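You operate a simulated robot arm through the tools that you are given. There is no shell and no other tool.

You run a simulated two-armed robot. Do the job below in one go: nothing can be reset, and whatever is moved stays where it is left.

TASK
Clamp the three slats up, all three knobs in the green.
Fine: run the beam up and lock it first; joints closed, the mm needle in its green, no dent.

The check looks at the end state, three seconds after you hand in, the way a careful person would. Anything else that was tipped, shoved, dropped, spilled or broken makes it a failure.

THE ROBOT
Two 7-joint arms with two-finger grippers on one trunk that stands fixed in place. Base frame: the origin is at the foot of the trunk, x ahead of it, y to its left, z up; the work surface is at about z = 860. Lengths are in mm, angles in rad, forces in N, time in s.
The left shoulder is at [71, 216, 1321], the right one opposite. With the tool pointing down near the work surface each hand reaches from about 160 to 840 mm from the base axis, measured 20 degrees to its own side. Payload 3.43 kg a hand.
The tool frame of a hand sits at the grasp point between the pads (the TCP): z along the fingers, y along the line on which they close. The tips reach 20 mm beyond it. The gripper opens to 124 mm. The gripper's body begins 93 mm behind the TCP.
Orientation is that of the tool frame in the base frame, as a unit quaternion [w, x, y, z]. With the fingers straight down and closing along the base's y, the tool's x points along the base's -x, its y along +y and its z along -z.

THE INTERFACE
- The arms move only by the tool jog_arm. It takes "left_moves", "right_moves" or both (then of equal length, played together; a hand with none holds still); each is a list of rows, each a list of 7 numbers: the shift along the tool's x, y, z in units of 150 mm (1.0 is 150 mm), then the turn, a rotation vector about the tool's x, y, z in units of 180 degrees (1.0 is 180 degrees), then the opening, from 0 (shut) to 1 (fully open). In form: [[x, y, z, wx, wy, wz, grip], ...]. A call has 1 to 20 rows; each row is the pose to reach, as a shift and turn from the pose commanded when the call began, along the tool's axes at that moment. A call with a number of a shift or a turn outside -1 to 1 is refused whole. A row lasts 0.2 s, in which the tool goes at most 50 mm and 0.15 rad; a call with a longer step from one row to the next is refused whole, and so is a gripper value outside its range. Where a pose cannot be reached the arm comes as near as it can. A force on the tool above 40 N (or 10 N above the force at the start of the call, whichever is more), or a blocked arm, ends the call early, and 0.2 s more pass. Each finger travels about 72 mm/s and halts on what it meets, pressing with about 23 N; the grip force reading is that of the motor and also rises with nothing between the fingers. The clock runs only during rows and for 0.2 s after the last one: add rows that repeat a pose to give the fingers time. It gives the time, the measured TCP pose, the force on the tool (base axes), the opening and the grip force at its end, in the units of the frame above (readings bear some noise), with the torque about the TCP (base axes, N m) and any sound that the robot's microphone picked up, and new pictures: "pictures" is both (left out), scene, wrist or none (wrist: the cameras of the hands that moved).
- Cameras (640 x 400 px; columns grow to the right, rows downward): "scene" is now at [179.5, -56.6, 1500.7]; the picture's right is [-0.63, -0.77, 0.00], its down [-0.39, 0.32, -0.86] and it looks along [0.67, -0.55, -0.50] (base axes); focal length 270 px, centre (320, 200). "left" rides on the left gripper at [82, -14, -140] in its tool frame; the picture's right is [0.17, 0.99, 0.00], its down [-0.83, 0.14, -0.54] and it looks along [-0.53, 0.09, 0.84] (tool axes); focal length 243 px, centre (320, 200). "right" rides on the right gripper at [82, 14, -140] in its tool frame; the picture's right is [-0.17, 0.99, 0.00], its down [-0.83, -0.14, -0.54] and it looks along [-0.53, -0.09, 0.84] (tool axes); focal length 243 px, centre (320, 200). There is no depth. A picture from a camera that has moved, and an enlarged one, comes with that camera's place and axes in the base frame and with its lens.
- raise_lower(by): slides the trunk up (or, below 0, down) by that many mm; the arms and the scene camera ride with it, the base frame stays. It gives what a move gives, with no picture.
- turn_head(pan, tilt): turns the head with the scene camera to pan (to the left, within 1.396 rad either way) and tilt (down, from -0.506 to 1.204), counted from straight ahead of the robot. It gives what a move gives, and a new picture of the scene camera.
- enlarge(camera, box): a new picture of the part [left, top, right, bottom] of that camera's present view, enlarged. The clock stands still meanwhile.
- hand_in(): hands the job in; it is judged then, once.

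Nothing tells you positions but the pictures and the camera data. Unless the task says otherwise, let go and move clear before handing in.

The tools are called after "Emit:" as name(argument=value, ...) on one line, values as JSON. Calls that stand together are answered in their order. jog_arm: Moves the arms, as the interface text tells. Its arguments: {"type":"object","properties":{"left_moves":{"type":"array"},"right_moves":{"type":"array"},"pictures":{"type":"string","enum":["both","scene","wrist","none"]}},"required":[]} The other tools are called the same way: raise_lower (by) slides the trunk up or down; turn_head (pan, tilt) turns the head that bears the scene camera; enlarge (camera, box) takes an enlarged picture of a part of a camera's view; hand_in () hands the job in.

At the start:

```text
clock: 0.0
left_eef_pos: [349.9, -66.3, 1289.7]
left_tool_rot: [0.0, 0.0, 1.0, 0.0]
left_wrist_force: [0.6, -0.7, -0.7]
left_moment: [0.03, -0.01, -0.01]
left_gripper_width: 123.8
left_gripper_force: 0.0
right_eef_pos: [405.4, -430.2, 1351.5]
right_tool_rot: [0.0, 0.0, 1.0, 0.0]
right_wrist_force: [-0.7, 0.9, 0.4]
right_moment: [0.0, 0.01, -0.02]
right_gripper_width: 123.9
right_gripper_force: 0.0
trunk travel left (down, up): [-475.0, 116.0]
head pan, tilt: [-0.684, 0.527]
```

scene: 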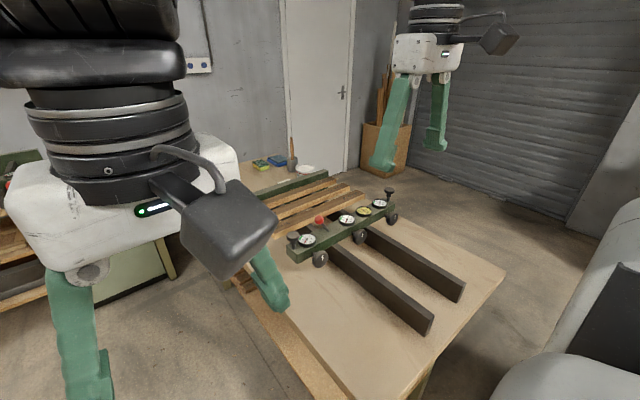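
right: 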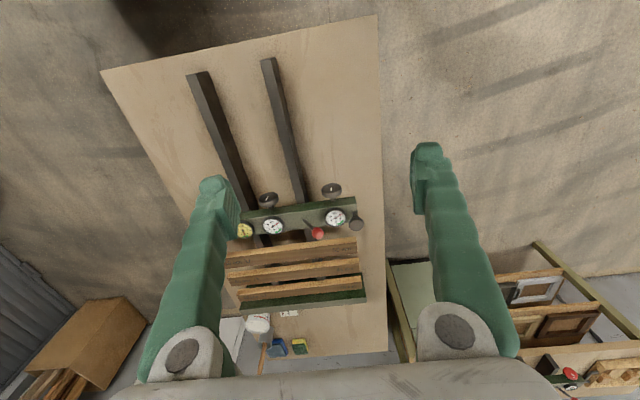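
left: 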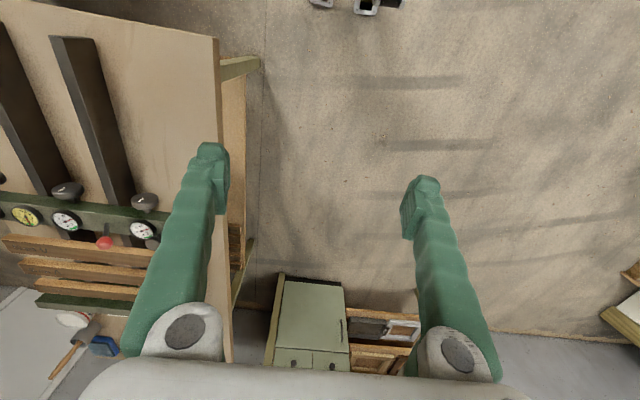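

I see a bench with two dark rails, a green moving beam with three dials, knobs and a red lever, three slats and a fixed green beam at the far side. I take closer looks before moving anything.

Emit:
enlarge(camera="scene", box=[220, 130, 420, 280])

Emit:
enlarge(camera="right", box=[200, 170, 400, 370])

Emit:
enlarge(camera="left", box=[0, 150, 240, 360])

```text
2.67 times, centred on (320, 205) of scene
camera zoom: at [179.5, -56.6, 1500.7], right [-0.63, -0.77, 0.0], down [-0.39, 0.32, -0.86], along [0.67, -0.55, -0.5], focal length 720 px, centre (320, 187)
```

zoom: 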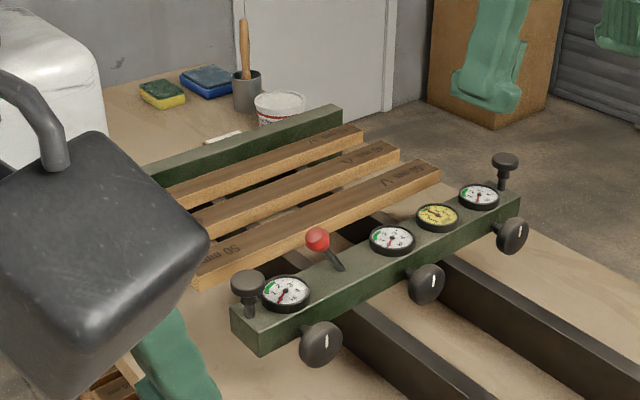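

```text
2.00 times, centred on (300, 270) of right
camera zoom: at [323.8, -417.6, 1492.1], right [0.17, 0.99, 0.0], down [0.83, -0.14, 0.54], along [0.53, -0.09, -0.84], focal length 485 px, centre (360, 60)
```

zoom: 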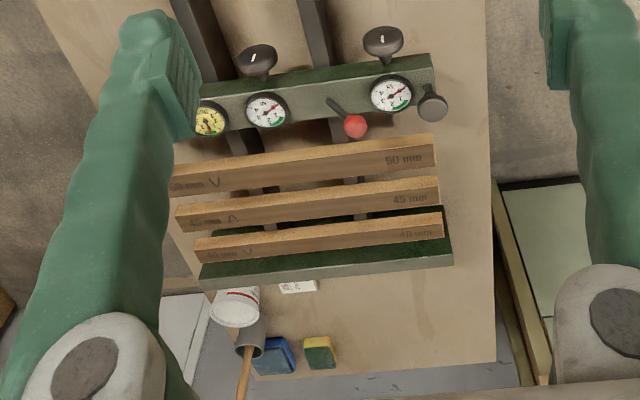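

```text
1.90 times, centred on (120, 255) of left
camera zoom: at [267.0, -80.4, 1429.4], right [-0.17, 0.99, 0.0], down [0.83, 0.14, 0.54], along [0.53, 0.09, -0.84], focal length 462 px, centre (701, 95)
```

zoom: 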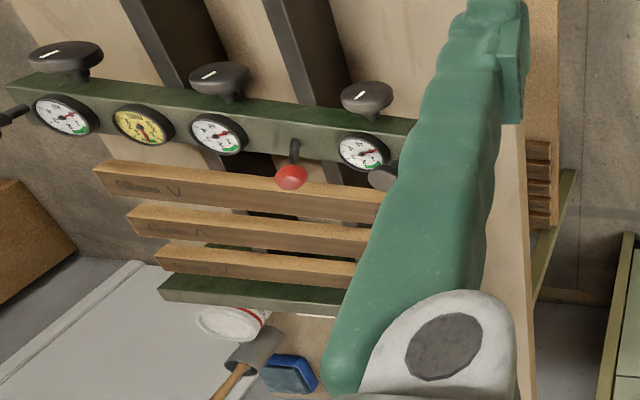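

The beam's dials sit around x≈717, z≈966, with the knobs facing the robot. I zoom tighter on the dials, the lever, and the knobs to read them.

Emit:
enlarge(camera="scene", box=[285, 210, 345, 270])

Emit:
enlarge(camera="scene", box=[330, 180, 420, 250])

Emit:
enlarge(camera="left", box=[0, 165, 90, 235])

Emit:
enlarge(camera="left", box=[80, 180, 170, 250])

Emit:
enlarge(camera="right", box=[215, 230, 375, 330])

```text
6.67 times, centred on (315, 240) of scene
camera zoom: at [179.5, -56.6, 1500.7], right [-0.63, -0.77, 0.0], down [-0.39, 0.32, -0.86], along [0.67, -0.55, -0.5], focal length 1801 px, centre (353, -67)
```

zoom: 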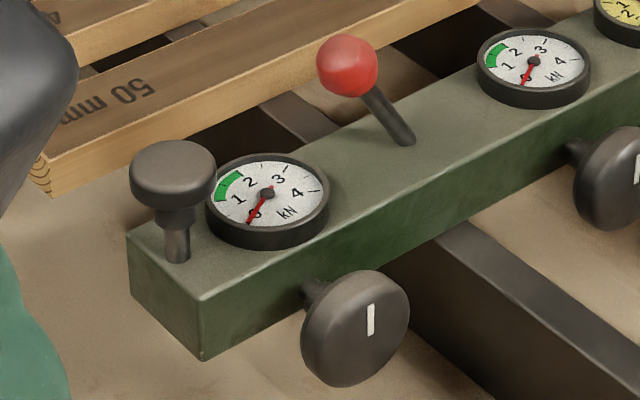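

```text
5.71 times, centred on (375, 215) of scene
camera zoom: at [179.5, -56.6, 1500.7], right [-0.63, -0.77, 0.0], down [-0.39, 0.32, -0.86], along [0.67, -0.55, -0.5], focal length 1544 px, centre (6, 114)
```

zoom: 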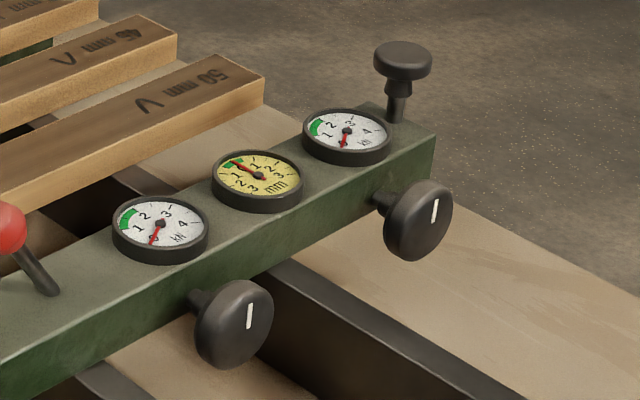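

```text
5.71 times, centred on (45, 200) of left
camera zoom: at [267.0, -80.4, 1429.4], right [-0.17, 0.99, 0.0], down [0.83, 0.14, 0.54], along [0.53, 0.09, -0.84], focal length 1386 px, centre (1891, 200)
```

zoom: 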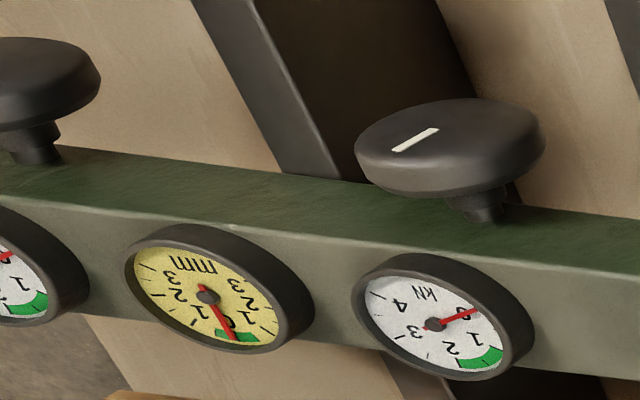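

```text
5.71 times, centred on (125, 215) of left
camera zoom: at [267.0, -80.4, 1429.4], right [-0.17, 0.99, 0.0], down [0.83, 0.14, 0.54], along [0.53, 0.09, -0.84], focal length 1386 px, centre (1434, 114)
```

zoom: 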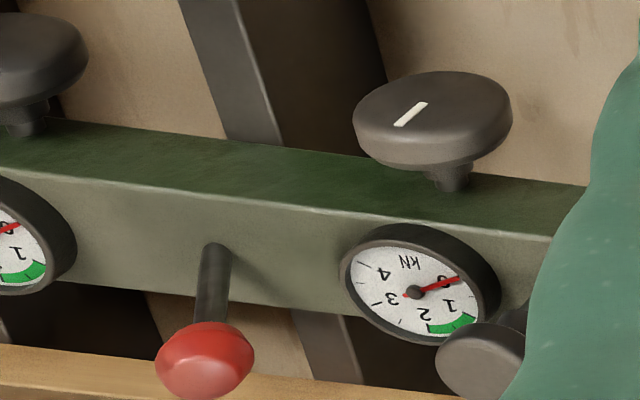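

```text
4.00 times, centred on (295, 280) of right
camera zoom: at [323.8, -417.6, 1492.1], right [0.17, 0.99, 0.0], down [0.83, -0.14, 0.54], along [0.53, -0.09, -0.84], focal length 970 px, centre (420, -120)
```

zoom: 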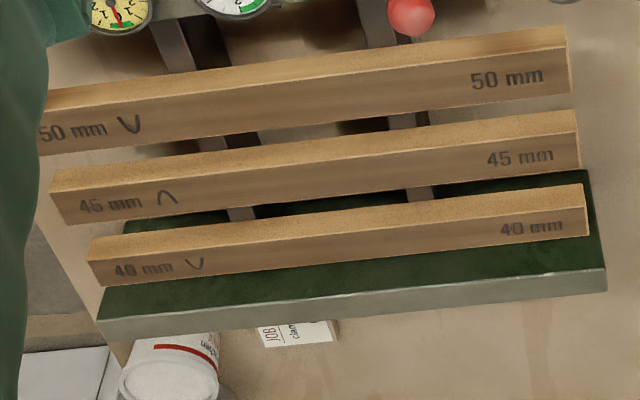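

There is a job card behind the glue tub; I try to read it from every available camera.

Emit:
enlarge(camera="right", box=[270, 302, 310, 327])

Emit:
enlarge(camera="scene", box=[260, 155, 330, 200])

Emit:
enlarge(camera="scene", box=[280, 170, 400, 245])

```text
16.00 times, centred on (290, 314) of right
camera zoom: at [323.8, -417.6, 1492.1], right [0.17, 0.99, 0.0], down [0.83, -0.14, 0.54], along [0.53, -0.09, -0.84], focal length 3882 px, centre (800, -1632)
```

zoom: 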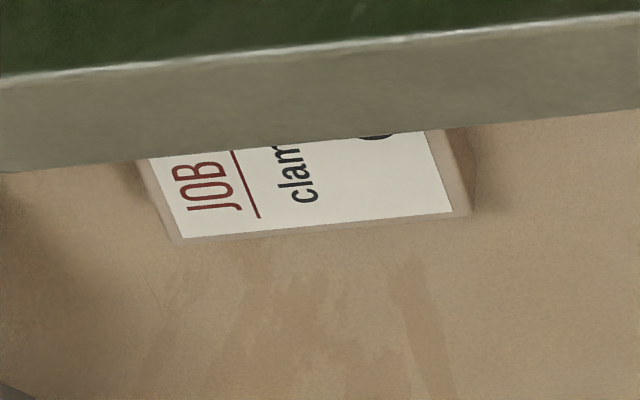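

```text
8.89 times, centred on (295, 178) of scene
camera zoom: at [179.5, -56.6, 1500.7], right [-0.63, -0.77, 0.0], down [-0.39, 0.32, -0.86], along [0.67, -0.55, -0.5], focal length 2401 px, centre (542, 400)
```

zoom: 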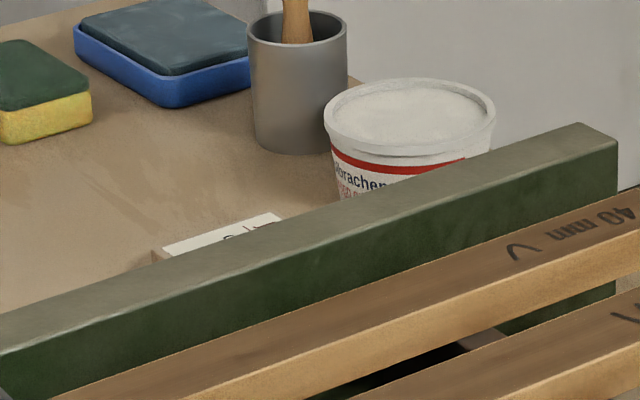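

```text
5.33 times, centred on (340, 208) of scene
camera zoom: at [179.5, -56.6, 1500.7], right [-0.63, -0.77, 0.0], down [-0.39, 0.32, -0.86], along [0.67, -0.55, -0.5], focal length 1441 px, centre (213, 160)
```

zoom: 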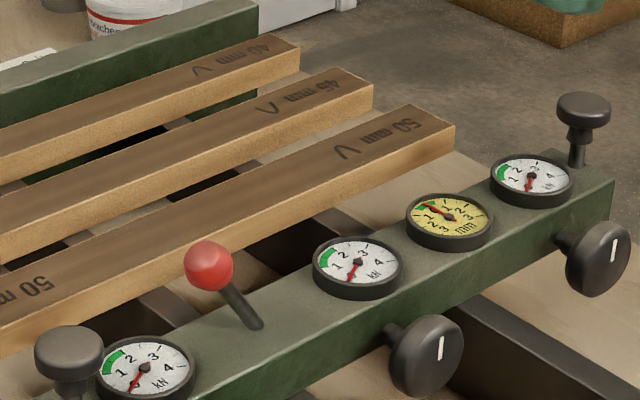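

The beam (x≈750, y −390…−905) must run about 130 mm toward the fixed jaw (front ≈1035). I first move the right hand forward, high above everything, to look down at the job card and parts.

Emit:
jog_arm(right_moves=[[-0.25, -0.2, 0, 0, 0, 0, 1], [-0.5, -0.4, 0, 0, 0, 0, 1], [-0.75, -0.6, 0, 0, 0, 0, 1], [-1, -0.8, 0, 0, 0, 0, 1]], pictures="none")

Emit:
jog_arm(right_moves=[[-0.25, -0.1, 0, 0, 0, 0, 1], [-0.5, -0.2, 0, 0, 0, 0, 1], [-0.75, -0.3, 0, 0, 0, 0, 1], [-1, -0.4, 0, 0, 0, 0, 1]], pictures="both")

```text
clock: 1.0
left_eef_pos: [350.4, -67.8, 1289.6]
left_tool_rot: [-0.001, 0.001, 1.0, 0.001]
left_wrist_force: [1.1, 0.2, 0.2]
left_moment: [-0.02, 0.01, 0.0]
left_gripper_width: 123.8
left_gripper_force: 0.1
right_eef_pos: [535.9, -549.4, 1315.8]
right_tool_rot: [0.004, 0.0, 1.0, 0.001]
right_wrist_force: [-0.5, -0.4, 0.0]
right_moment: [0.0, 0.05, -0.03]
right_gripper_width: 123.9
right_gripper_force: 0.1
right hand out of reach, approached as far as the arm can: row 2, 3, 4
trunk travel left (down, up): [-475.0, 116.0]
head pan, tilt: [-0.684, 0.527]
```

```text
clock: 2.0
left_eef_pos: [349.1, -66.5, 1288.8]
left_tool_rot: [0.0, 0.001, 1.0, 0.0]
left_wrist_force: [0.5, 0.5, 0.3]
left_moment: [0.01, 0.02, 0.02]
left_gripper_width: 124.1
left_gripper_force: 0.0
right_eef_pos: [591.2, -582.5, 1262.2]
right_tool_rot: [0.004, 0.0, 1.0, 0.0]
right_wrist_force: [0.2, 0.0, -0.1]
right_moment: [-0.02, 0.04, 0.01]
right_gripper_width: 124.1
right_gripper_force: 0.0
right hand out of reach, approached as far as the arm can: row 1, 2, 3, 4
trunk travel left (down, up): [-475.0, 116.0]
head pan, tilt: [-0.684, 0.527]
camera scene: at [180.0, -56.9, 1500.6], right [-0.63, -0.77, 0.0], down [-0.39, 0.32, -0.86], along [0.67, -0.55, -0.5], focal length 270 px, centre (320, 200)
camera right: at [507.7, -569.6, 1401.4], right [0.17, 0.99, 0.0], down [0.83, -0.14, 0.55], along [0.54, -0.09, -0.84], focal length 243 px, centre (320, 200)
```

scene: 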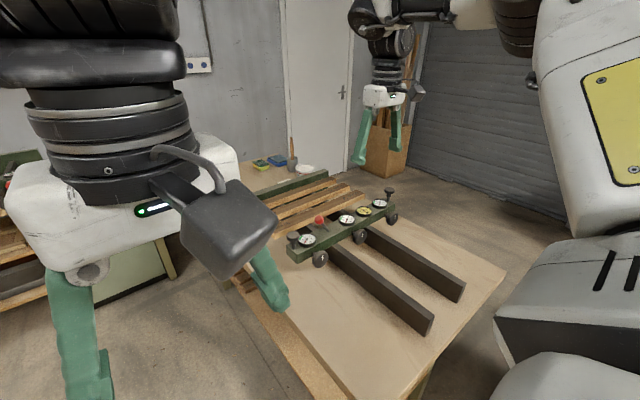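
right: 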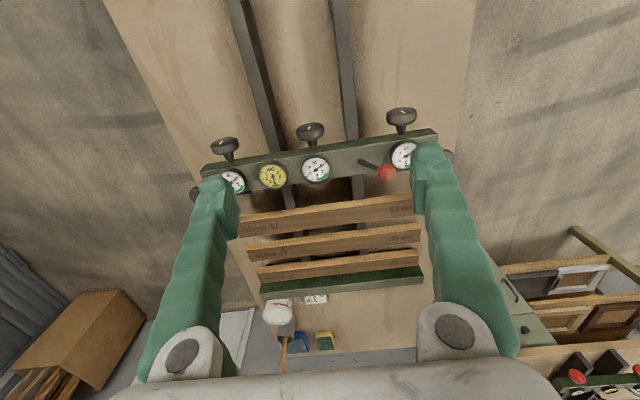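

The right hand is at its reach limit here; the trunk needs to be lower for long reaches. I check the card and the parts from this viewpoint first.

Emit:
enlarge(camera="right", box=[296, 288, 336, 313])

Emit:
enlarge(camera="right", box=[180, 90, 460, 300])

Emit:
enlarge(camera="right", box=[225, 180, 435, 310])

```text
16.00 times, centred on (316, 300) of right
camera zoom: at [507.7, -569.6, 1401.4], right [0.17, 0.99, 0.0], down [0.83, -0.14, 0.55], along [0.54, -0.09, -0.84], focal length 3882 px, centre (384, -1408)
```

zoom: 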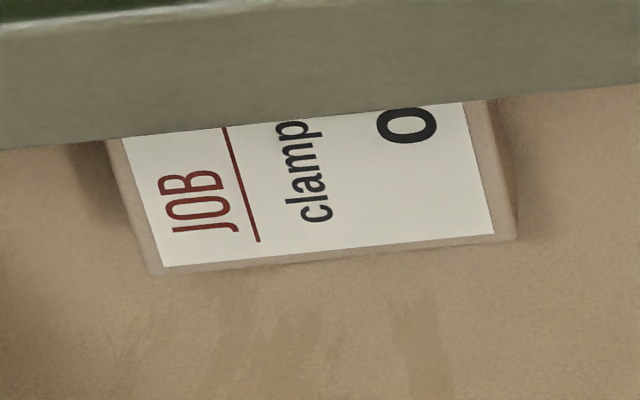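

```text
1.90 times, centred on (320, 195) of right
camera zoom: at [507.7, -569.6, 1401.4], right [0.17, 0.99, 0.0], down [0.83, -0.14, 0.55], along [0.54, -0.09, -0.84], focal length 462 px, centre (320, 210)
```

zoom: 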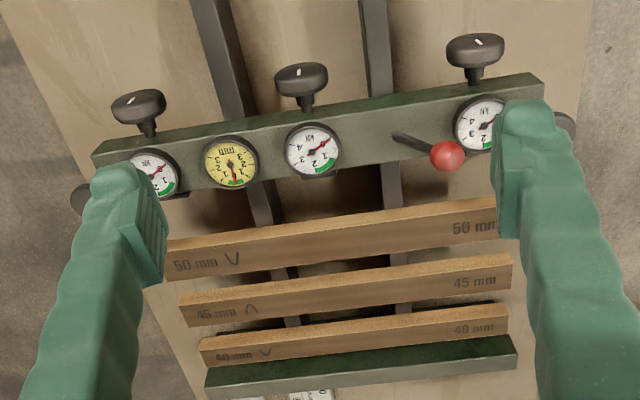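

```text
3.05 times, centred on (330, 245) of right
camera zoom: at [507.7, -569.6, 1401.4], right [0.17, 0.99, 0.0], down [0.83, -0.14, 0.55], along [0.54, -0.09, -0.84], focal length 739 px, centre (290, 63)
```

zoom: 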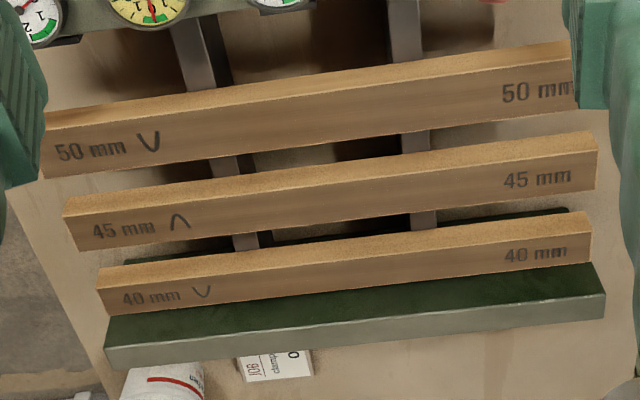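

The card sits hidden behind the fixed jaw. I roll the right hand so its fingers point forward with its camera on top; this gives a view over the jaw and is also the posture I need for turning knobs.

Emit:
jog_arm(right_moves=[[0.01, 0.025, -0.02, 0.033, 0, -0.033, 1], [0.02, 0.05, -0.04, 0.066, 0, -0.066, 1], [0.03, 0.075, -0.06, 0.099, 0, -0.099, 1], [0.04, 0.1, -0.08, 0.132, 0, -0.132, 1], [0.05, 0.125, -0.1, 0.165, 0, -0.165, 1], [0.06, 0.15, -0.12, 0.198, 0, -0.198, 1], [0.07, 0.175, -0.14, 0.231, 0, -0.231, 1], [0.08, 0.2, -0.16, 0.264, 0, -0.264, 1], [0.09, 0.225, -0.18, 0.297, 0, -0.297, 1], [0.1, 0.25, -0.2, 0.33, 0, -0.33, 1]], pictures="scene")

```text
clock: 4.2
left_eef_pos: [347.7, -66.0, 1290.4]
left_tool_rot: [0.0, 0.001, 1.0, 0.0]
left_wrist_force: [-0.3, -0.2, 0.3]
left_moment: [0.01, -0.02, 0.01]
left_gripper_width: 124.0
left_gripper_force: 0.1
right_eef_pos: [569.3, -549.3, 1289.8]
right_tool_rot: [0.003, -0.475, 0.743, -0.473]
right_wrist_force: [-0.4, -0.3, 0.8]
right_moment: [0.0, 0.04, -0.01]
right_gripper_width: 123.8
right_gripper_force: 0.1
trunk travel left (down, up): [-475.0, 116.0]
head pan, tilt: [-0.684, 0.527]
camera scene: at [179.0, -56.6, 1500.7], right [-0.63, -0.77, 0.0], down [-0.39, 0.32, -0.86], along [0.67, -0.55, -0.5], focal length 270 px, centre (320, 200)
```

scene: 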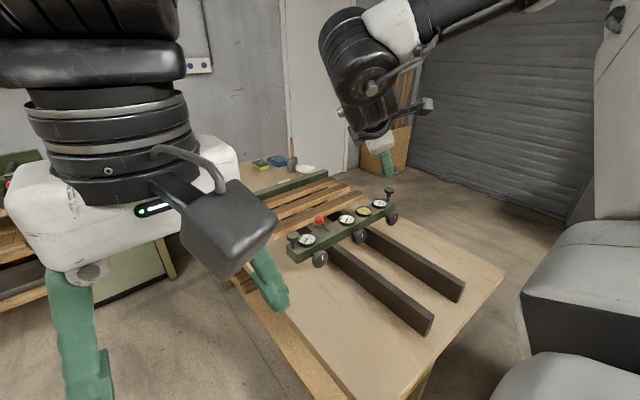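

The rotation is going well. I complete it, holding the TCP in place.

Emit:
jog_arm(right_moves=[[0, 0, 0, 0.0314, 0, -0.0314, 1], [0, 0, 0, 0.0628, 0, -0.0628, 1], [0, 0, 0, 0.0942, 0, -0.0942, 1], [0, 0, 0, 0.1256, 0, -0.1256, 1], [0, 0, 0, 0.157, 0, -0.157, 1], [0, 0, 0, 0.1884, 0, -0.1884, 1], [0, 0, 0, 0.2198, 0, -0.2198, 1], [0, 0, 0, 0.2512, 0, -0.2512, 1], [0, 0, 0, 0.2826, 0, -0.2826, 1], [0, 0, 0, 0.314, 0, -0.314, 1], [0, 0, 0, 0.3454, 0, -0.3454, 1], [0, 0, 0, 0.377, 0, -0.377, 1]], pictures="both")

```text
clock: 6.8
left_eef_pos: [347.7, -65.6, 1289.8]
left_tool_rot: [-0.001, 0.0, 1.0, 0.0]
left_wrist_force: [-0.3, 0.0, 0.3]
left_moment: [-0.02, -0.05, 0.01]
left_gripper_width: 123.7
left_gripper_force: 0.1
right_eef_pos: [568.6, -546.7, 1290.6]
right_tool_rot: [-0.006, 0.707, -0.004, 0.707]
right_wrist_force: [-0.5, -1.0, -4.6]
right_moment: [-0.01, -0.51, 0.05]
right_gripper_width: 124.1
right_gripper_force: 0.0
right hand out of reach, approached as far as the arm can: row 8, 9
trunk travel left (down, up): [-475.0, 116.0]
head pan, tilt: [-0.684, 0.527]
camera scene: at [178.5, -56.7, 1500.5], right [-0.63, -0.77, 0.0], down [-0.39, 0.32, -0.86], along [0.67, -0.55, -0.5], focal length 270 px, centre (320, 200)
camera right: at [429.9, -562.8, 1373.8], right [0.0, -0.98, -0.18], down [-0.54, 0.15, -0.83], along [0.84, 0.1, -0.53], focal length 243 px, centre (320, 200)
```

scene: 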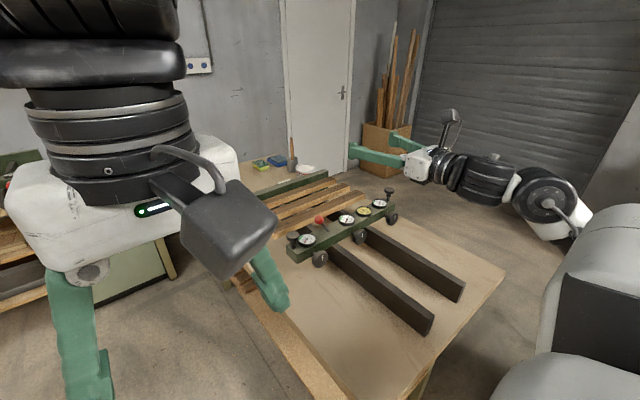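
right: 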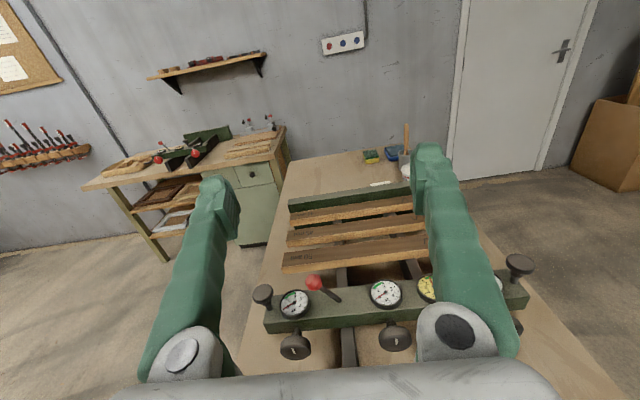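

The hand now points forward with the camera on top. I notice another clamp on the side bench and papers on a board; I look at them, then move forward to read the card.

Emit:
enlarge(camera="right", box=[140, 110, 240, 180])

Emit:
enlarge(camera="right", box=[0, 0, 70, 90])

Emit:
jog_arm(right_moves=[[0.1, 0, 0.25, 0, 0, 0, 1], [0.2, 0, 0.5, 0, 0, 0, 1], [0.3, 0, 0.75, 0, 0, 0, 1], [0.4, 0, 1, 0, 0, 0, 1]], pictures="none")

Emit:
jog_arm(right_moves=[[0.1, 0, 0.25, 0, 0, 0, 1], [0.2, 0, 0.5, 0, 0, 0, 1], [0.3, 0, 0.75, 0, 0, 0, 1], [0.4, 0, 1, 0, 0, 0, 1]], pictures="both")

```text
5.71 times, centred on (190, 145) of right
camera zoom: at [429.9, -562.8, 1373.8], right [0.0, -0.98, -0.18], down [-0.54, 0.15, -0.83], along [0.84, 0.1, -0.53], focal length 1386 px, centre (1063, 514)
```

zoom: 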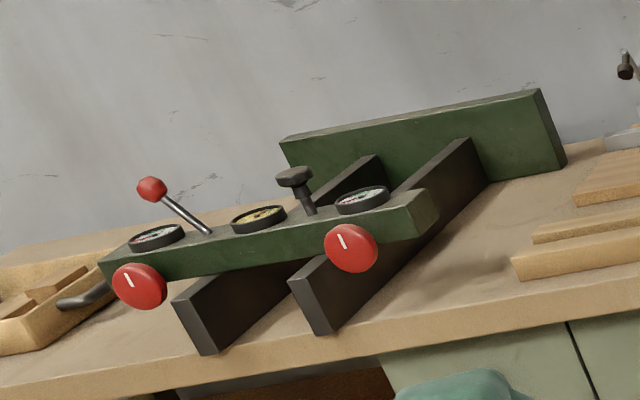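

```text
4.44 times, centred on (35, 45) of right
camera zoom: at [429.9, -562.8, 1373.8], right [0.0, -0.98, -0.18], down [-0.54, 0.15, -0.83], along [0.84, 0.1, -0.53], focal length 1078 px, centre (1587, 889)
```

zoom: 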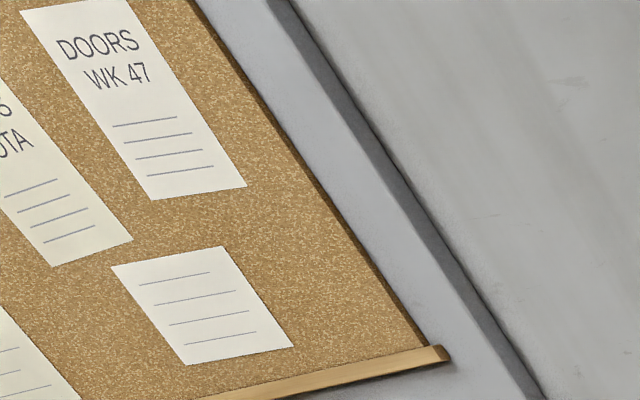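

```text
clock: 7.8
left_eef_pos: [350.3, -67.4, 1290.5]
left_tool_rot: [-0.001, -0.001, 1.0, 0.0]
left_wrist_force: [0.9, 0.3, -0.6]
left_moment: [0.01, 0.03, -0.02]
left_gripper_width: 123.9
left_gripper_force: 0.0
right_eef_pos: [723.0, -551.1, 1351.7]
right_tool_rot: [0.0, 0.707, -0.002, 0.707]
right_wrist_force: [0.8, -0.1, -1.2]
right_moment: [0.03, -0.02, 0.02]
right_gripper_width: 124.2
right_gripper_force: 0.1
trunk travel left (down, up): [-475.0, 116.0]
head pan, tilt: [-0.684, 0.527]
```

```text
clock: 8.8
left_eef_pos: [350.1, -66.2, 1289.2]
left_tool_rot: [-0.001, 0.0, 1.0, 0.0]
left_wrist_force: [0.5, 0.9, 0.6]
left_moment: [-0.01, 0.01, -0.01]
left_gripper_width: 123.9
left_gripper_force: 0.0
right_eef_pos: [876.0, -546.2, 1407.6]
right_tool_rot: [0.001, 0.707, 0.0, 0.707]
right_wrist_force: [0.2, 0.0, -0.4]
right_moment: [0.0, -0.04, -0.03]
right_gripper_width: 124.1
right_gripper_force: 0.0
trunk travel left (down, up): [-475.0, 116.0]
head pan, tilt: [-0.684, 0.527]
camera scene: at [181.7, -55.7, 1500.4], right [-0.63, -0.77, 0.0], down [-0.39, 0.32, -0.86], along [0.67, -0.55, -0.5], focal length 270 px, centre (320, 200)
camera right: at [735.4, -561.3, 1491.5], right [0.0, -0.99, -0.16], down [-0.54, 0.14, -0.83], along [0.84, 0.09, -0.53], focal length 243 px, centre (320, 200)
```

scene: 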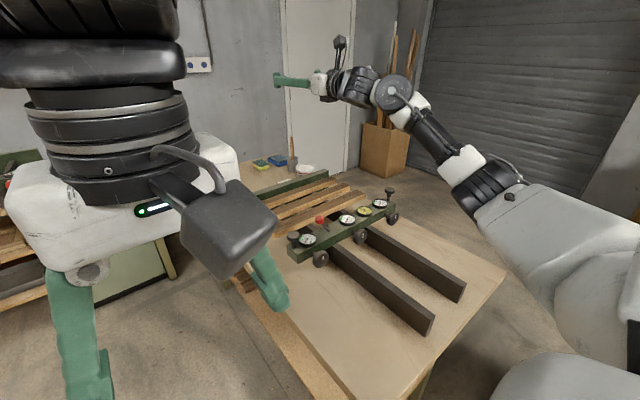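
right: 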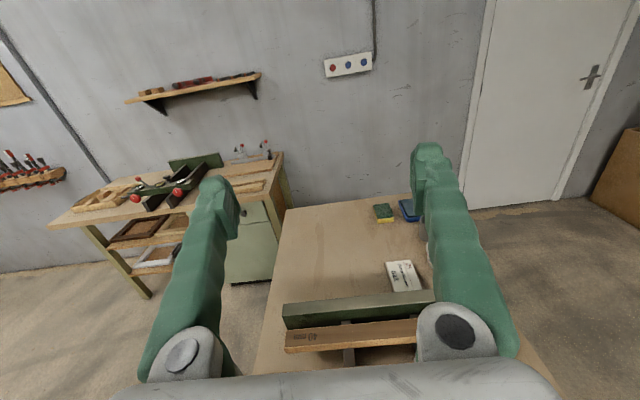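

Emit:
enlarge(camera="right", box=[375, 250, 435, 300])

Emit:
enlarge(camera="right", box=[275, 280, 435, 370])

Emit:
enlarge(camera="scene", box=[220, 150, 460, 330])

```text
8.00 times, centred on (405, 275) of right
camera zoom: at [735.4, -561.3, 1491.5], right [0.0, -0.99, -0.16], down [-0.54, 0.14, -0.83], along [0.84, 0.09, -0.53], focal length 1941 px, centre (-360, -400)
```

zoom: 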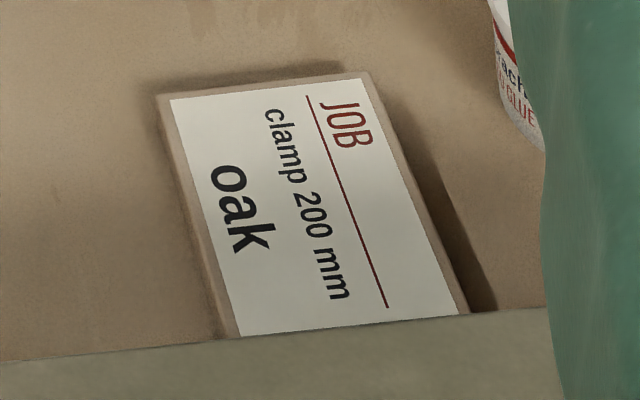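

```text
4.00 times, centred on (355, 325) of right
camera zoom: at [735.4, -561.3, 1491.5], right [0.0, -0.99, -0.16], down [-0.54, 0.14, -0.83], along [0.84, 0.09, -0.53], focal length 970 px, centre (180, -300)
```

zoom: 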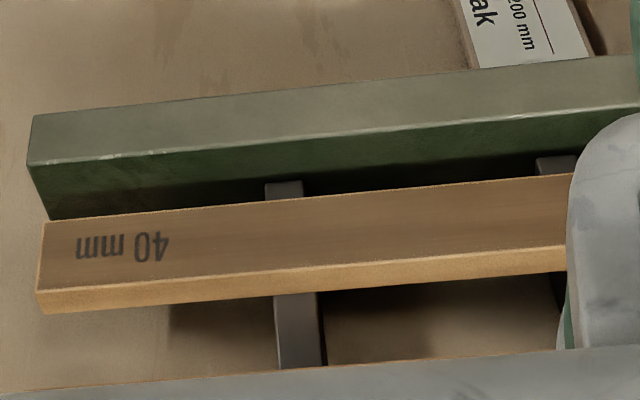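

```text
2.22 times, centred on (340, 240) of scene
camera zoom: at [181.7, -55.7, 1500.4], right [-0.63, -0.77, 0.0], down [-0.39, 0.32, -0.86], along [0.67, -0.55, -0.5], focal length 600 px, centre (276, 111)
```

zoom: 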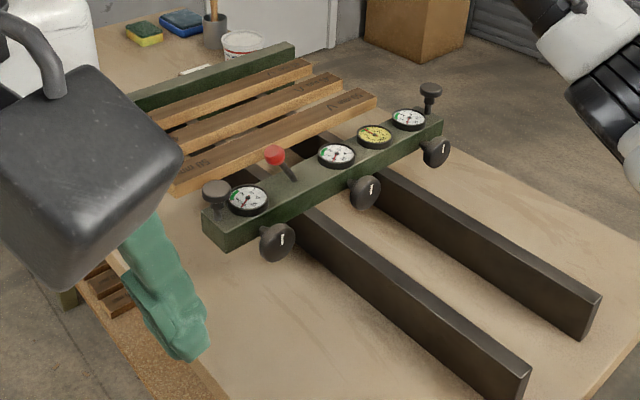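

The card reads "clamp 200 mm oak". Rails top out near z≈940 with the slats on them; knobs are at about y −443, −609, −778, z≈953. I lower the trunk so the forward-pointing hand can reach at beam height, then look again.

Emit:
raise_lower(by=-220)

Emit:
jog_arm(right_moves=[[0, 0, -0.3, 0, 0, 0, 1], [0, 0, -0.6, 0, 0, 0, 1], [0, 0, -0.9, 0, 0, 0, 1]], pictures="none")

Emit:
jog_arm(right_moves=[[0, 0, -0.3, 0, 0, 0, 1], [0, 0, -0.6, 0, 0, 0, 1], [0, 0, -0.9, 0, 0, 0, 1]], pictures="none")

Emit:
jog_arm(right_moves=[[0, 0, -0.3, 0, 0, 0, 1], [0, 0, -0.6, 0, 0, 0, 1]], pictures="both")

```text
clock: 11.1
left_eef_pos: [353.9, -66.6, 1062.5]
left_tool_rot: [-0.015, 0.0, 1.0, -0.002]
left_wrist_force: [0.0, -0.3, -0.7]
left_moment: [0.01, -0.01, -0.05]
left_gripper_width: 123.9
left_gripper_force: 0.0
right_eef_pos: [868.8, -546.8, 1190.7]
right_tool_rot: [-0.001, 0.706, 0.0, 0.708]
right_wrist_force: [0.0, -0.3, -0.1]
right_moment: [-0.02, 0.01, 0.01]
right_gripper_width: 124.0
right_gripper_force: 0.1
trunk travel left (down, up): [-255.0, 336.0]
head pan, tilt: [-0.684, 0.527]
```

```text
clock: 11.9
left_eef_pos: [353.5, -66.6, 1063.2]
left_tool_rot: [-0.014, -0.001, 1.0, -0.003]
left_wrist_force: [-0.6, 0.7, 0.2]
left_moment: [0.03, -0.05, 0.0]
left_gripper_width: 123.9
left_gripper_force: 0.0
right_eef_pos: [732.6, -547.4, 1191.2]
right_tool_rot: [0.0, 0.707, 0.0, 0.707]
right_wrist_force: [-0.5, -1.1, 0.3]
right_moment: [-0.03, 0.04, -0.01]
right_gripper_width: 123.9
right_gripper_force: 0.1
trunk travel left (down, up): [-255.0, 336.0]
head pan, tilt: [-0.684, 0.527]
```

```text
clock: 12.7
left_eef_pos: [352.5, -65.5, 1063.9]
left_tool_rot: [-0.013, -0.001, 1.0, -0.003]
left_wrist_force: [-0.4, 0.1, 0.0]
left_moment: [0.01, -0.07, 0.02]
left_gripper_width: 124.0
left_gripper_force: 0.1
right_eef_pos: [597.6, -544.4, 1190.6]
right_tool_rot: [0.0, 0.706, 0.0, 0.709]
right_wrist_force: [-0.4, -0.3, 0.1]
right_moment: [0.08, 0.03, -0.03]
right_gripper_width: 124.2
right_gripper_force: 0.0
trunk travel left (down, up): [-255.0, 336.0]
head pan, tilt: [-0.684, 0.527]
```

```text
clock: 13.3
left_eef_pos: [354.3, -66.7, 1062.6]
left_tool_rot: [-0.014, 0.0, 1.0, -0.002]
left_wrist_force: [-0.8, 0.1, 0.6]
left_moment: [-0.01, 0.0, -0.05]
left_gripper_width: 124.1
left_gripper_force: 0.1
right_eef_pos: [511.1, -547.7, 1190.1]
right_tool_rot: [-0.001, 0.706, -0.001, 0.708]
right_wrist_force: [-0.3, 0.3, -0.4]
right_moment: [0.01, 0.0, 0.03]
right_gripper_width: 124.0
right_gripper_force: 0.0
trunk travel left (down, up): [-255.0, 336.0]
head pan, tilt: [-0.684, 0.527]
camera scene: at [241.3, -56.4, 1275.0], right [-0.63, -0.77, 0.0], down [-0.39, 0.32, -0.86], along [0.67, -0.55, -0.5], focal length 270 px, centre (320, 200)
camera right: at [370.7, -563.1, 1272.7], right [0.0, -0.99, -0.17], down [-0.54, 0.14, -0.83], along [0.84, 0.09, -0.53], focal length 243 px, centre (320, 200)
```

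scene: 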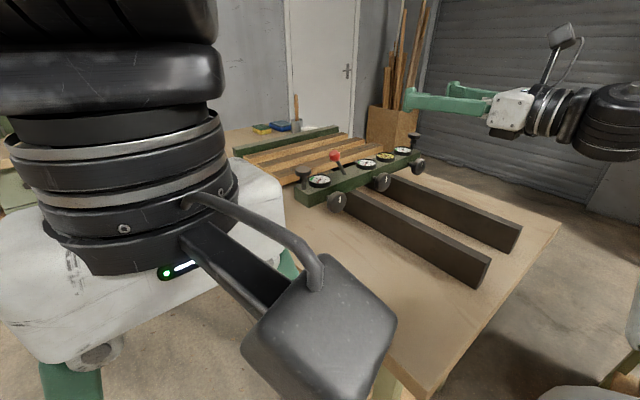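
right: 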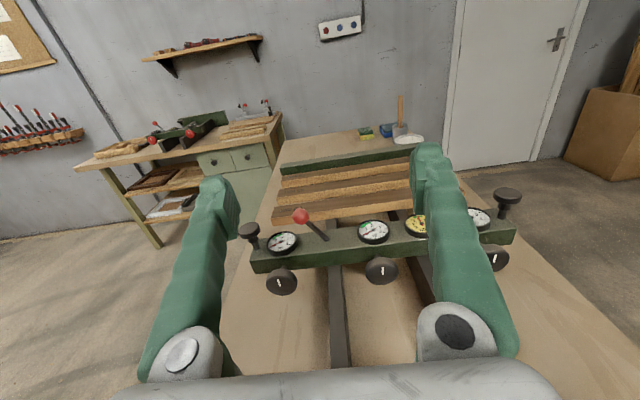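

The trunk slide also leaned the head forward a little, which helps the reach. I move the left hand out of the scene camera's view, then zoom in on the beam.

Emit:
jog_arm(left_moves=[[0, 0.3, 0, 0, 0, 0, 1], [0, 0.6, 0, 0, 0, 0, 1], [0, 0.95, 0, 0, 0, 0, 1]], pictures="none")

Emit:
jog_arm(left_moves=[[0, 0.3, 0, 0, 0, 0, 1], [0, 0.6, 0, 0, 0, 0, 1], [0, 0.95, 0, 0, 0, 0, 1]], pictures="none")

Emit:
turn_head(pan=-0.75, tilt=0.45)

Emit:
enlarge(camera="right", box=[225, 180, 545, 380])

Emit:
enlarge(camera="scene", box=[270, 120, 430, 220])

```text
refused: row 3 steps farther than a row can; nothing moved
```

```text
refused: row 3 steps farther than a row can; nothing moved
```

```text
clock: 14.0
left_eef_pos: [354.9, -65.7, 1062.2]
left_tool_rot: [-0.014, 0.0, 1.0, -0.003]
left_wrist_force: [0.0, -0.3, 0.6]
left_moment: [-0.01, 0.03, 0.02]
left_gripper_width: 123.8
left_gripper_force: 0.0
right_eef_pos: [512.7, -548.3, 1189.7]
right_tool_rot: [0.0, 0.707, -0.001, 0.707]
right_wrist_force: [-0.2, 0.6, -0.9]
right_moment: [-0.01, -0.01, 0.0]
right_gripper_width: 124.0
right_gripper_force: 0.0
trunk travel left (down, up): [-255.0, 336.0]
head pan, tilt: [-0.75, 0.45]
camera scene: at [239.3, -62.4, 1281.9], right [-0.68, -0.73, 0.0], down [-0.32, 0.3, -0.9], along [0.66, -0.61, -0.44], focal length 270 px, centre (320, 200)
```

scene: 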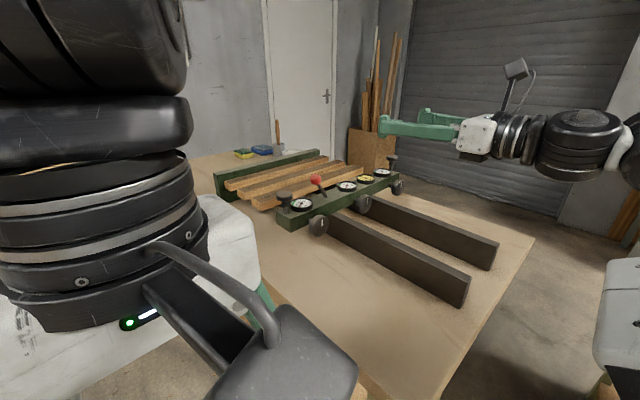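

```text
2.00 times, centred on (385, 280) of right
camera zoom: at [372.1, -563.7, 1272.2], right [0.0, -0.99, -0.17], down [-0.54, 0.14, -0.83], along [0.84, 0.09, -0.53], focal length 485 px, centre (190, 40)
```

zoom: 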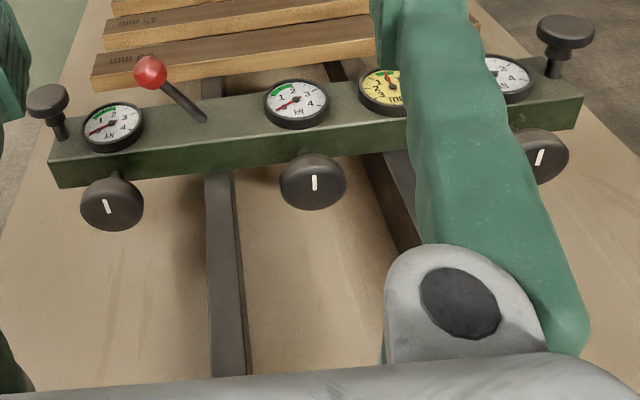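

```text
4.00 times, centred on (350, 170) of scene
camera zoom: at [239.3, -62.4, 1281.9], right [-0.68, -0.73, 0.0], down [-0.32, 0.3, -0.9], along [0.66, -0.61, -0.44], focal length 1081 px, centre (200, 320)
```

zoom: 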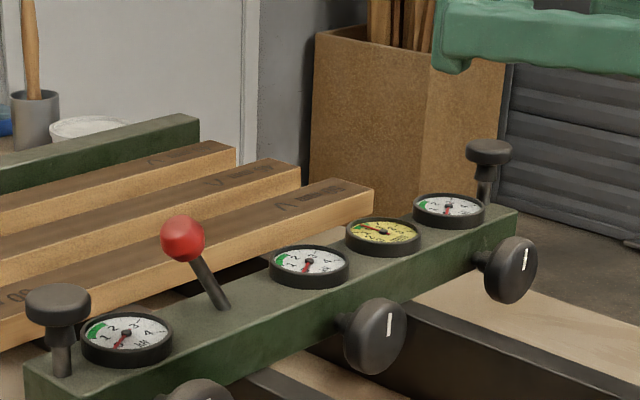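

I now have the beam well in view. I bring the right hand down to line up behind the middle knob (y≈−610), staying short of it, to measure heights close up, and swing the left hand aside.

Emit:
jog_arm(right_moves=[[-0.2, 0.1, 0, 0, 0, 0, 0.7], [-0.45, 0.2, 0, 0, 0, 0, 0.7], [-0.7, 0.3, 0, 0, 0, 0, 0.7], [-0.95, 0.413, 0, 0, 0, 0, 0.7]], left_moves=[[0, 0.25, 0, 0, 0, 0, 1], [0, 0.5, 0, 0, 0, 0, 1], [0, 0.75, 0, 0, 0, 0, 1], [0, 1, 0, 0, 0, 0, 1]], pictures="both")

Emit:
enlarge(camera="right", box=[200, 100, 440, 250])

Emit:
enlarge(camera="scene", box=[270, 140, 430, 240])

```text
clock: 15.0
left_eef_pos: [355.1, 85.8, 1060.5]
left_tool_rot: [-0.015, 0.0, 1.0, -0.002]
left_wrist_force: [-0.2, 0.9, 0.5]
left_moment: [-0.01, 0.04, 0.02]
left_gripper_width: 124.0
left_gripper_force: 0.1
right_eef_pos: [510.3, -608.6, 1047.1]
right_tool_rot: [0.0, 0.707, 0.001, 0.707]
right_wrist_force: [-0.3, 0.5, 1.2]
right_moment: [-0.02, -0.01, -0.03]
right_gripper_width: 86.8
right_gripper_force: 0.1
trunk travel left (down, up): [-255.0, 336.0]
head pan, tilt: [-0.75, 0.45]
camera scene: at [239.4, -61.7, 1281.9], right [-0.68, -0.73, 0.0], down [-0.32, 0.3, -0.9], along [0.66, -0.61, -0.44], focal length 270 px, centre (320, 200)
camera right: at [370.6, -623.4, 1129.9], right [0.0, -0.99, -0.16], down [-0.54, 0.14, -0.83], along [0.84, 0.09, -0.53], focal length 243 px, centre (320, 200)
camera left: at [277.4, 72.8, 1203.6], right [-0.17, 0.99, 0.0], down [0.85, 0.14, 0.51], along [0.51, 0.08, -0.86], focal length 243 px, centre (320, 200)
```

scene: 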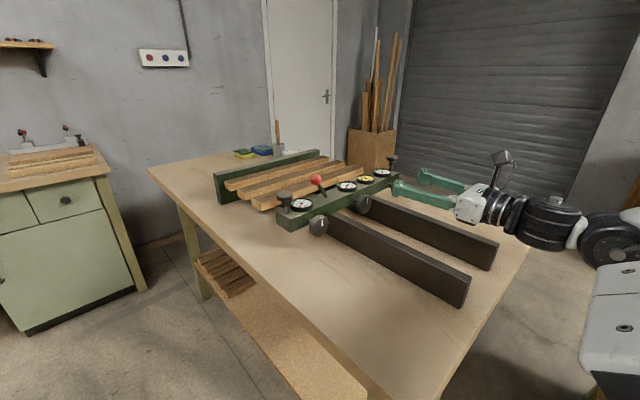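
right: 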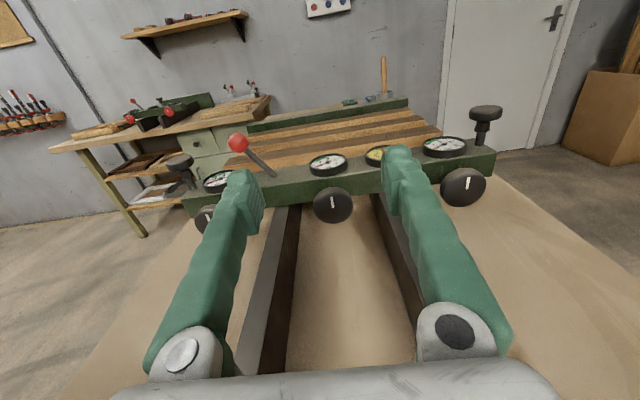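
left: 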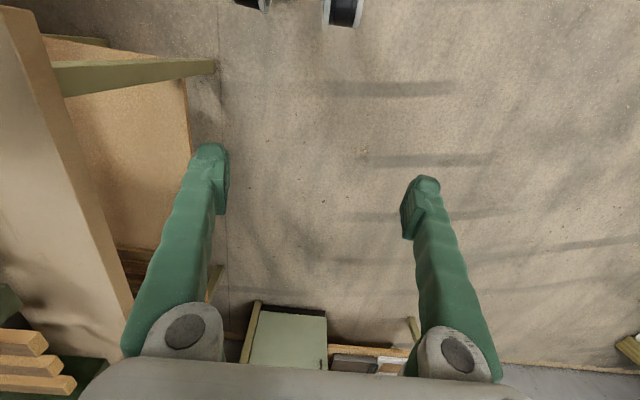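

```text
2.67 times, centred on (320, 175) of right
camera zoom: at [370.6, -623.4, 1129.9], right [0.0, -0.99, -0.16], down [-0.54, 0.14, -0.83], along [0.84, 0.09, -0.53], focal length 647 px, centre (320, 267)
```

zoom: 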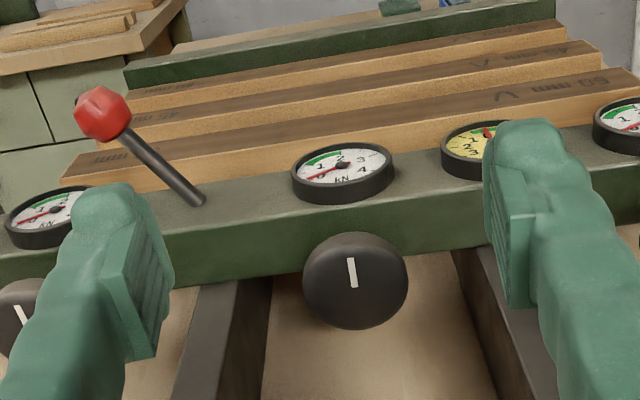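

```text
4.00 times, centred on (350, 190) of scene
camera zoom: at [239.4, -61.7, 1281.9], right [-0.68, -0.73, 0.0], down [-0.32, 0.3, -0.9], along [0.66, -0.61, -0.44], focal length 1081 px, centre (200, 240)
```

zoom: 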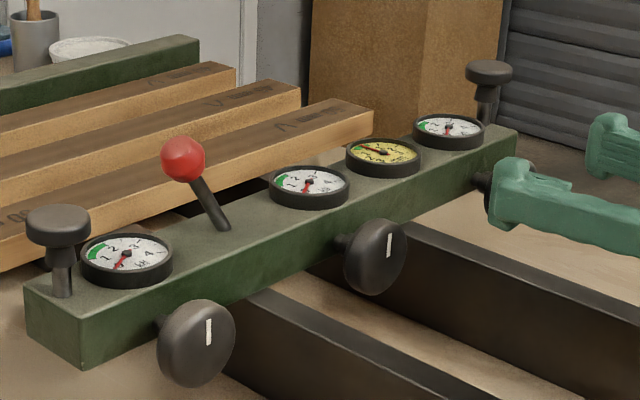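

Knob axis measures about z≈944. Before going low between the rails I check the wrist's bulk against the rail clearance.

Emit:
enlarge(camera="scene", box=[380, 130, 640, 290])

Emit:
enlarge(camera="right", box=[180, 180, 500, 390])

Emit:
enlarge(camera="scene", box=[352, 165, 402, 195])

```text
2.46 times, centred on (510, 210) of scene
camera zoom: at [239.4, -61.7, 1281.9], right [-0.68, -0.73, 0.0], down [-0.32, 0.3, -0.9], along [0.66, -0.61, -0.44], focal length 665 px, centre (-148, 175)
```

zoom: 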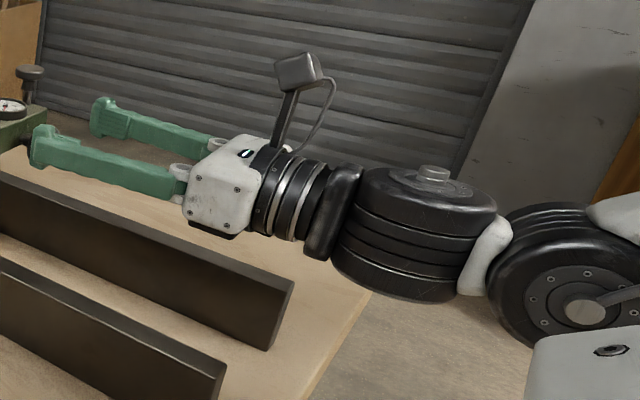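

```text
1.90 times, centred on (340, 285) of right
camera zoom: at [370.6, -623.4, 1129.9], right [0.0, -0.99, -0.16], down [-0.54, 0.14, -0.83], along [0.84, 0.09, -0.53], focal length 462 px, centre (282, 38)
```

zoom: 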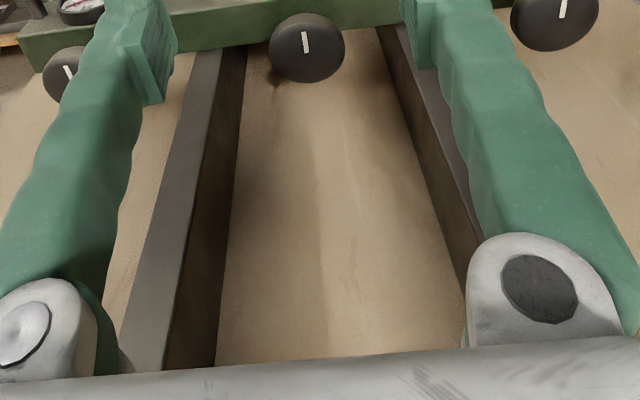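

```text
12.80 times, centred on (377, 180) of scene
camera zoom: at [239.4, -61.7, 1281.9], right [-0.68, -0.73, 0.0], down [-0.32, 0.3, -0.9], along [0.66, -0.61, -0.44], focal length 3458 px, centre (-410, 456)
```

zoom: 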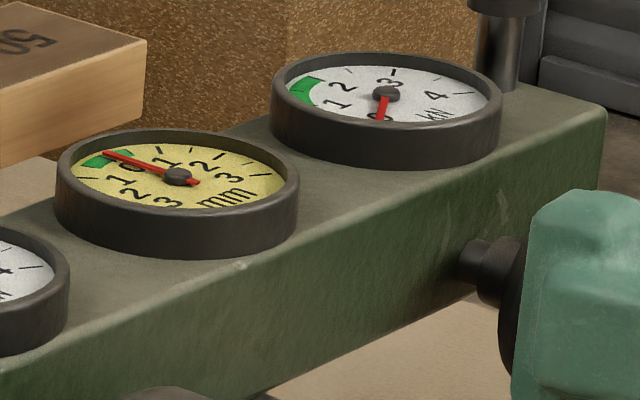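

The wrist drum is too wide to run level between the rails, so I will work with the hand pitched nose-down (about 40°). I tilt it now, and pre-position behind the middle knob.

Emit:
jog_arm(right_moves=[[0, 0, 0.05, 0, -0.0444, 0, 0.7], [0, 0, 0.12, 0, -0.0889, 0, 0.7], [-0.1, 0, 0.24, 0, -0.1333, 0, 0.7], [-0.2, 0, 0.36, 0, -0.1778, 0, 0.7], [-0.35, 0, 0.47, 0, -0.2222, 0, 0.7]], pictures="both")

```text
clock: 16.2
left_eef_pos: [356.0, 84.6, 1062.4]
left_tool_rot: [-0.015, 0.0, 1.0, -0.003]
left_wrist_force: [-0.5, 1.0, -0.5]
left_moment: [-0.02, -0.02, 0.01]
left_gripper_width: 123.9
left_gripper_force: 0.0
right_eef_pos: [581.1, -609.4, 994.3]
right_tool_rot: [0.0, 0.907, -0.001, 0.421]
right_wrist_force: [0.4, 0.2, -0.2]
right_moment: [0.0, 0.05, 0.04]
right_gripper_width: 86.7
right_gripper_force: 0.1
trunk travel left (down, up): [-255.0, 336.0]
head pan, tilt: [-0.75, 0.45]
camera scene: at [240.1, -62.7, 1281.7], right [-0.68, -0.73, 0.0], down [-0.32, 0.3, -0.9], along [0.66, -0.61, -0.44], focal length 270 px, centre (320, 200)
camera right: at [527.9, -623.9, 1147.5], right [-0.11, -0.99, -0.13], down [-0.95, 0.14, -0.29], along [0.3, 0.09, -0.95], focal length 243 px, centre (320, 200)
```

scene: 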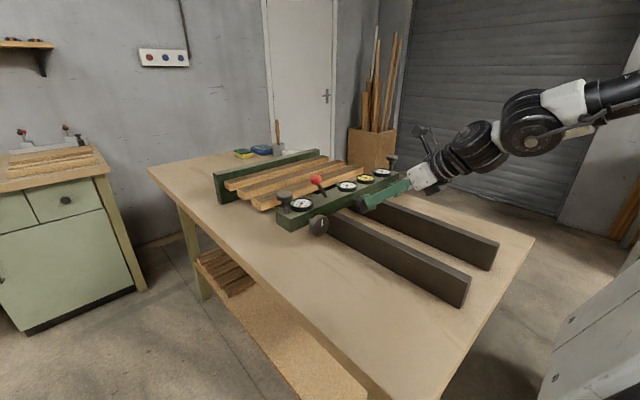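
right: 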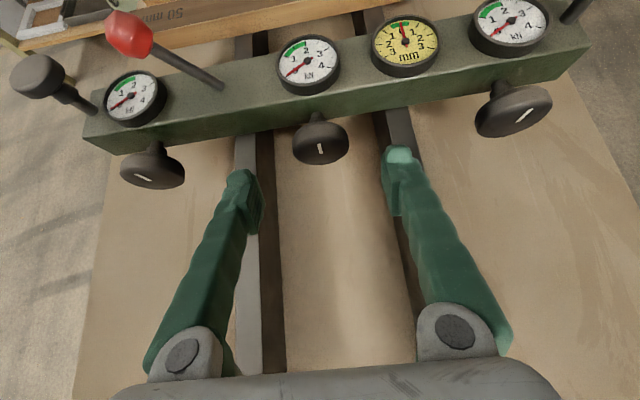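

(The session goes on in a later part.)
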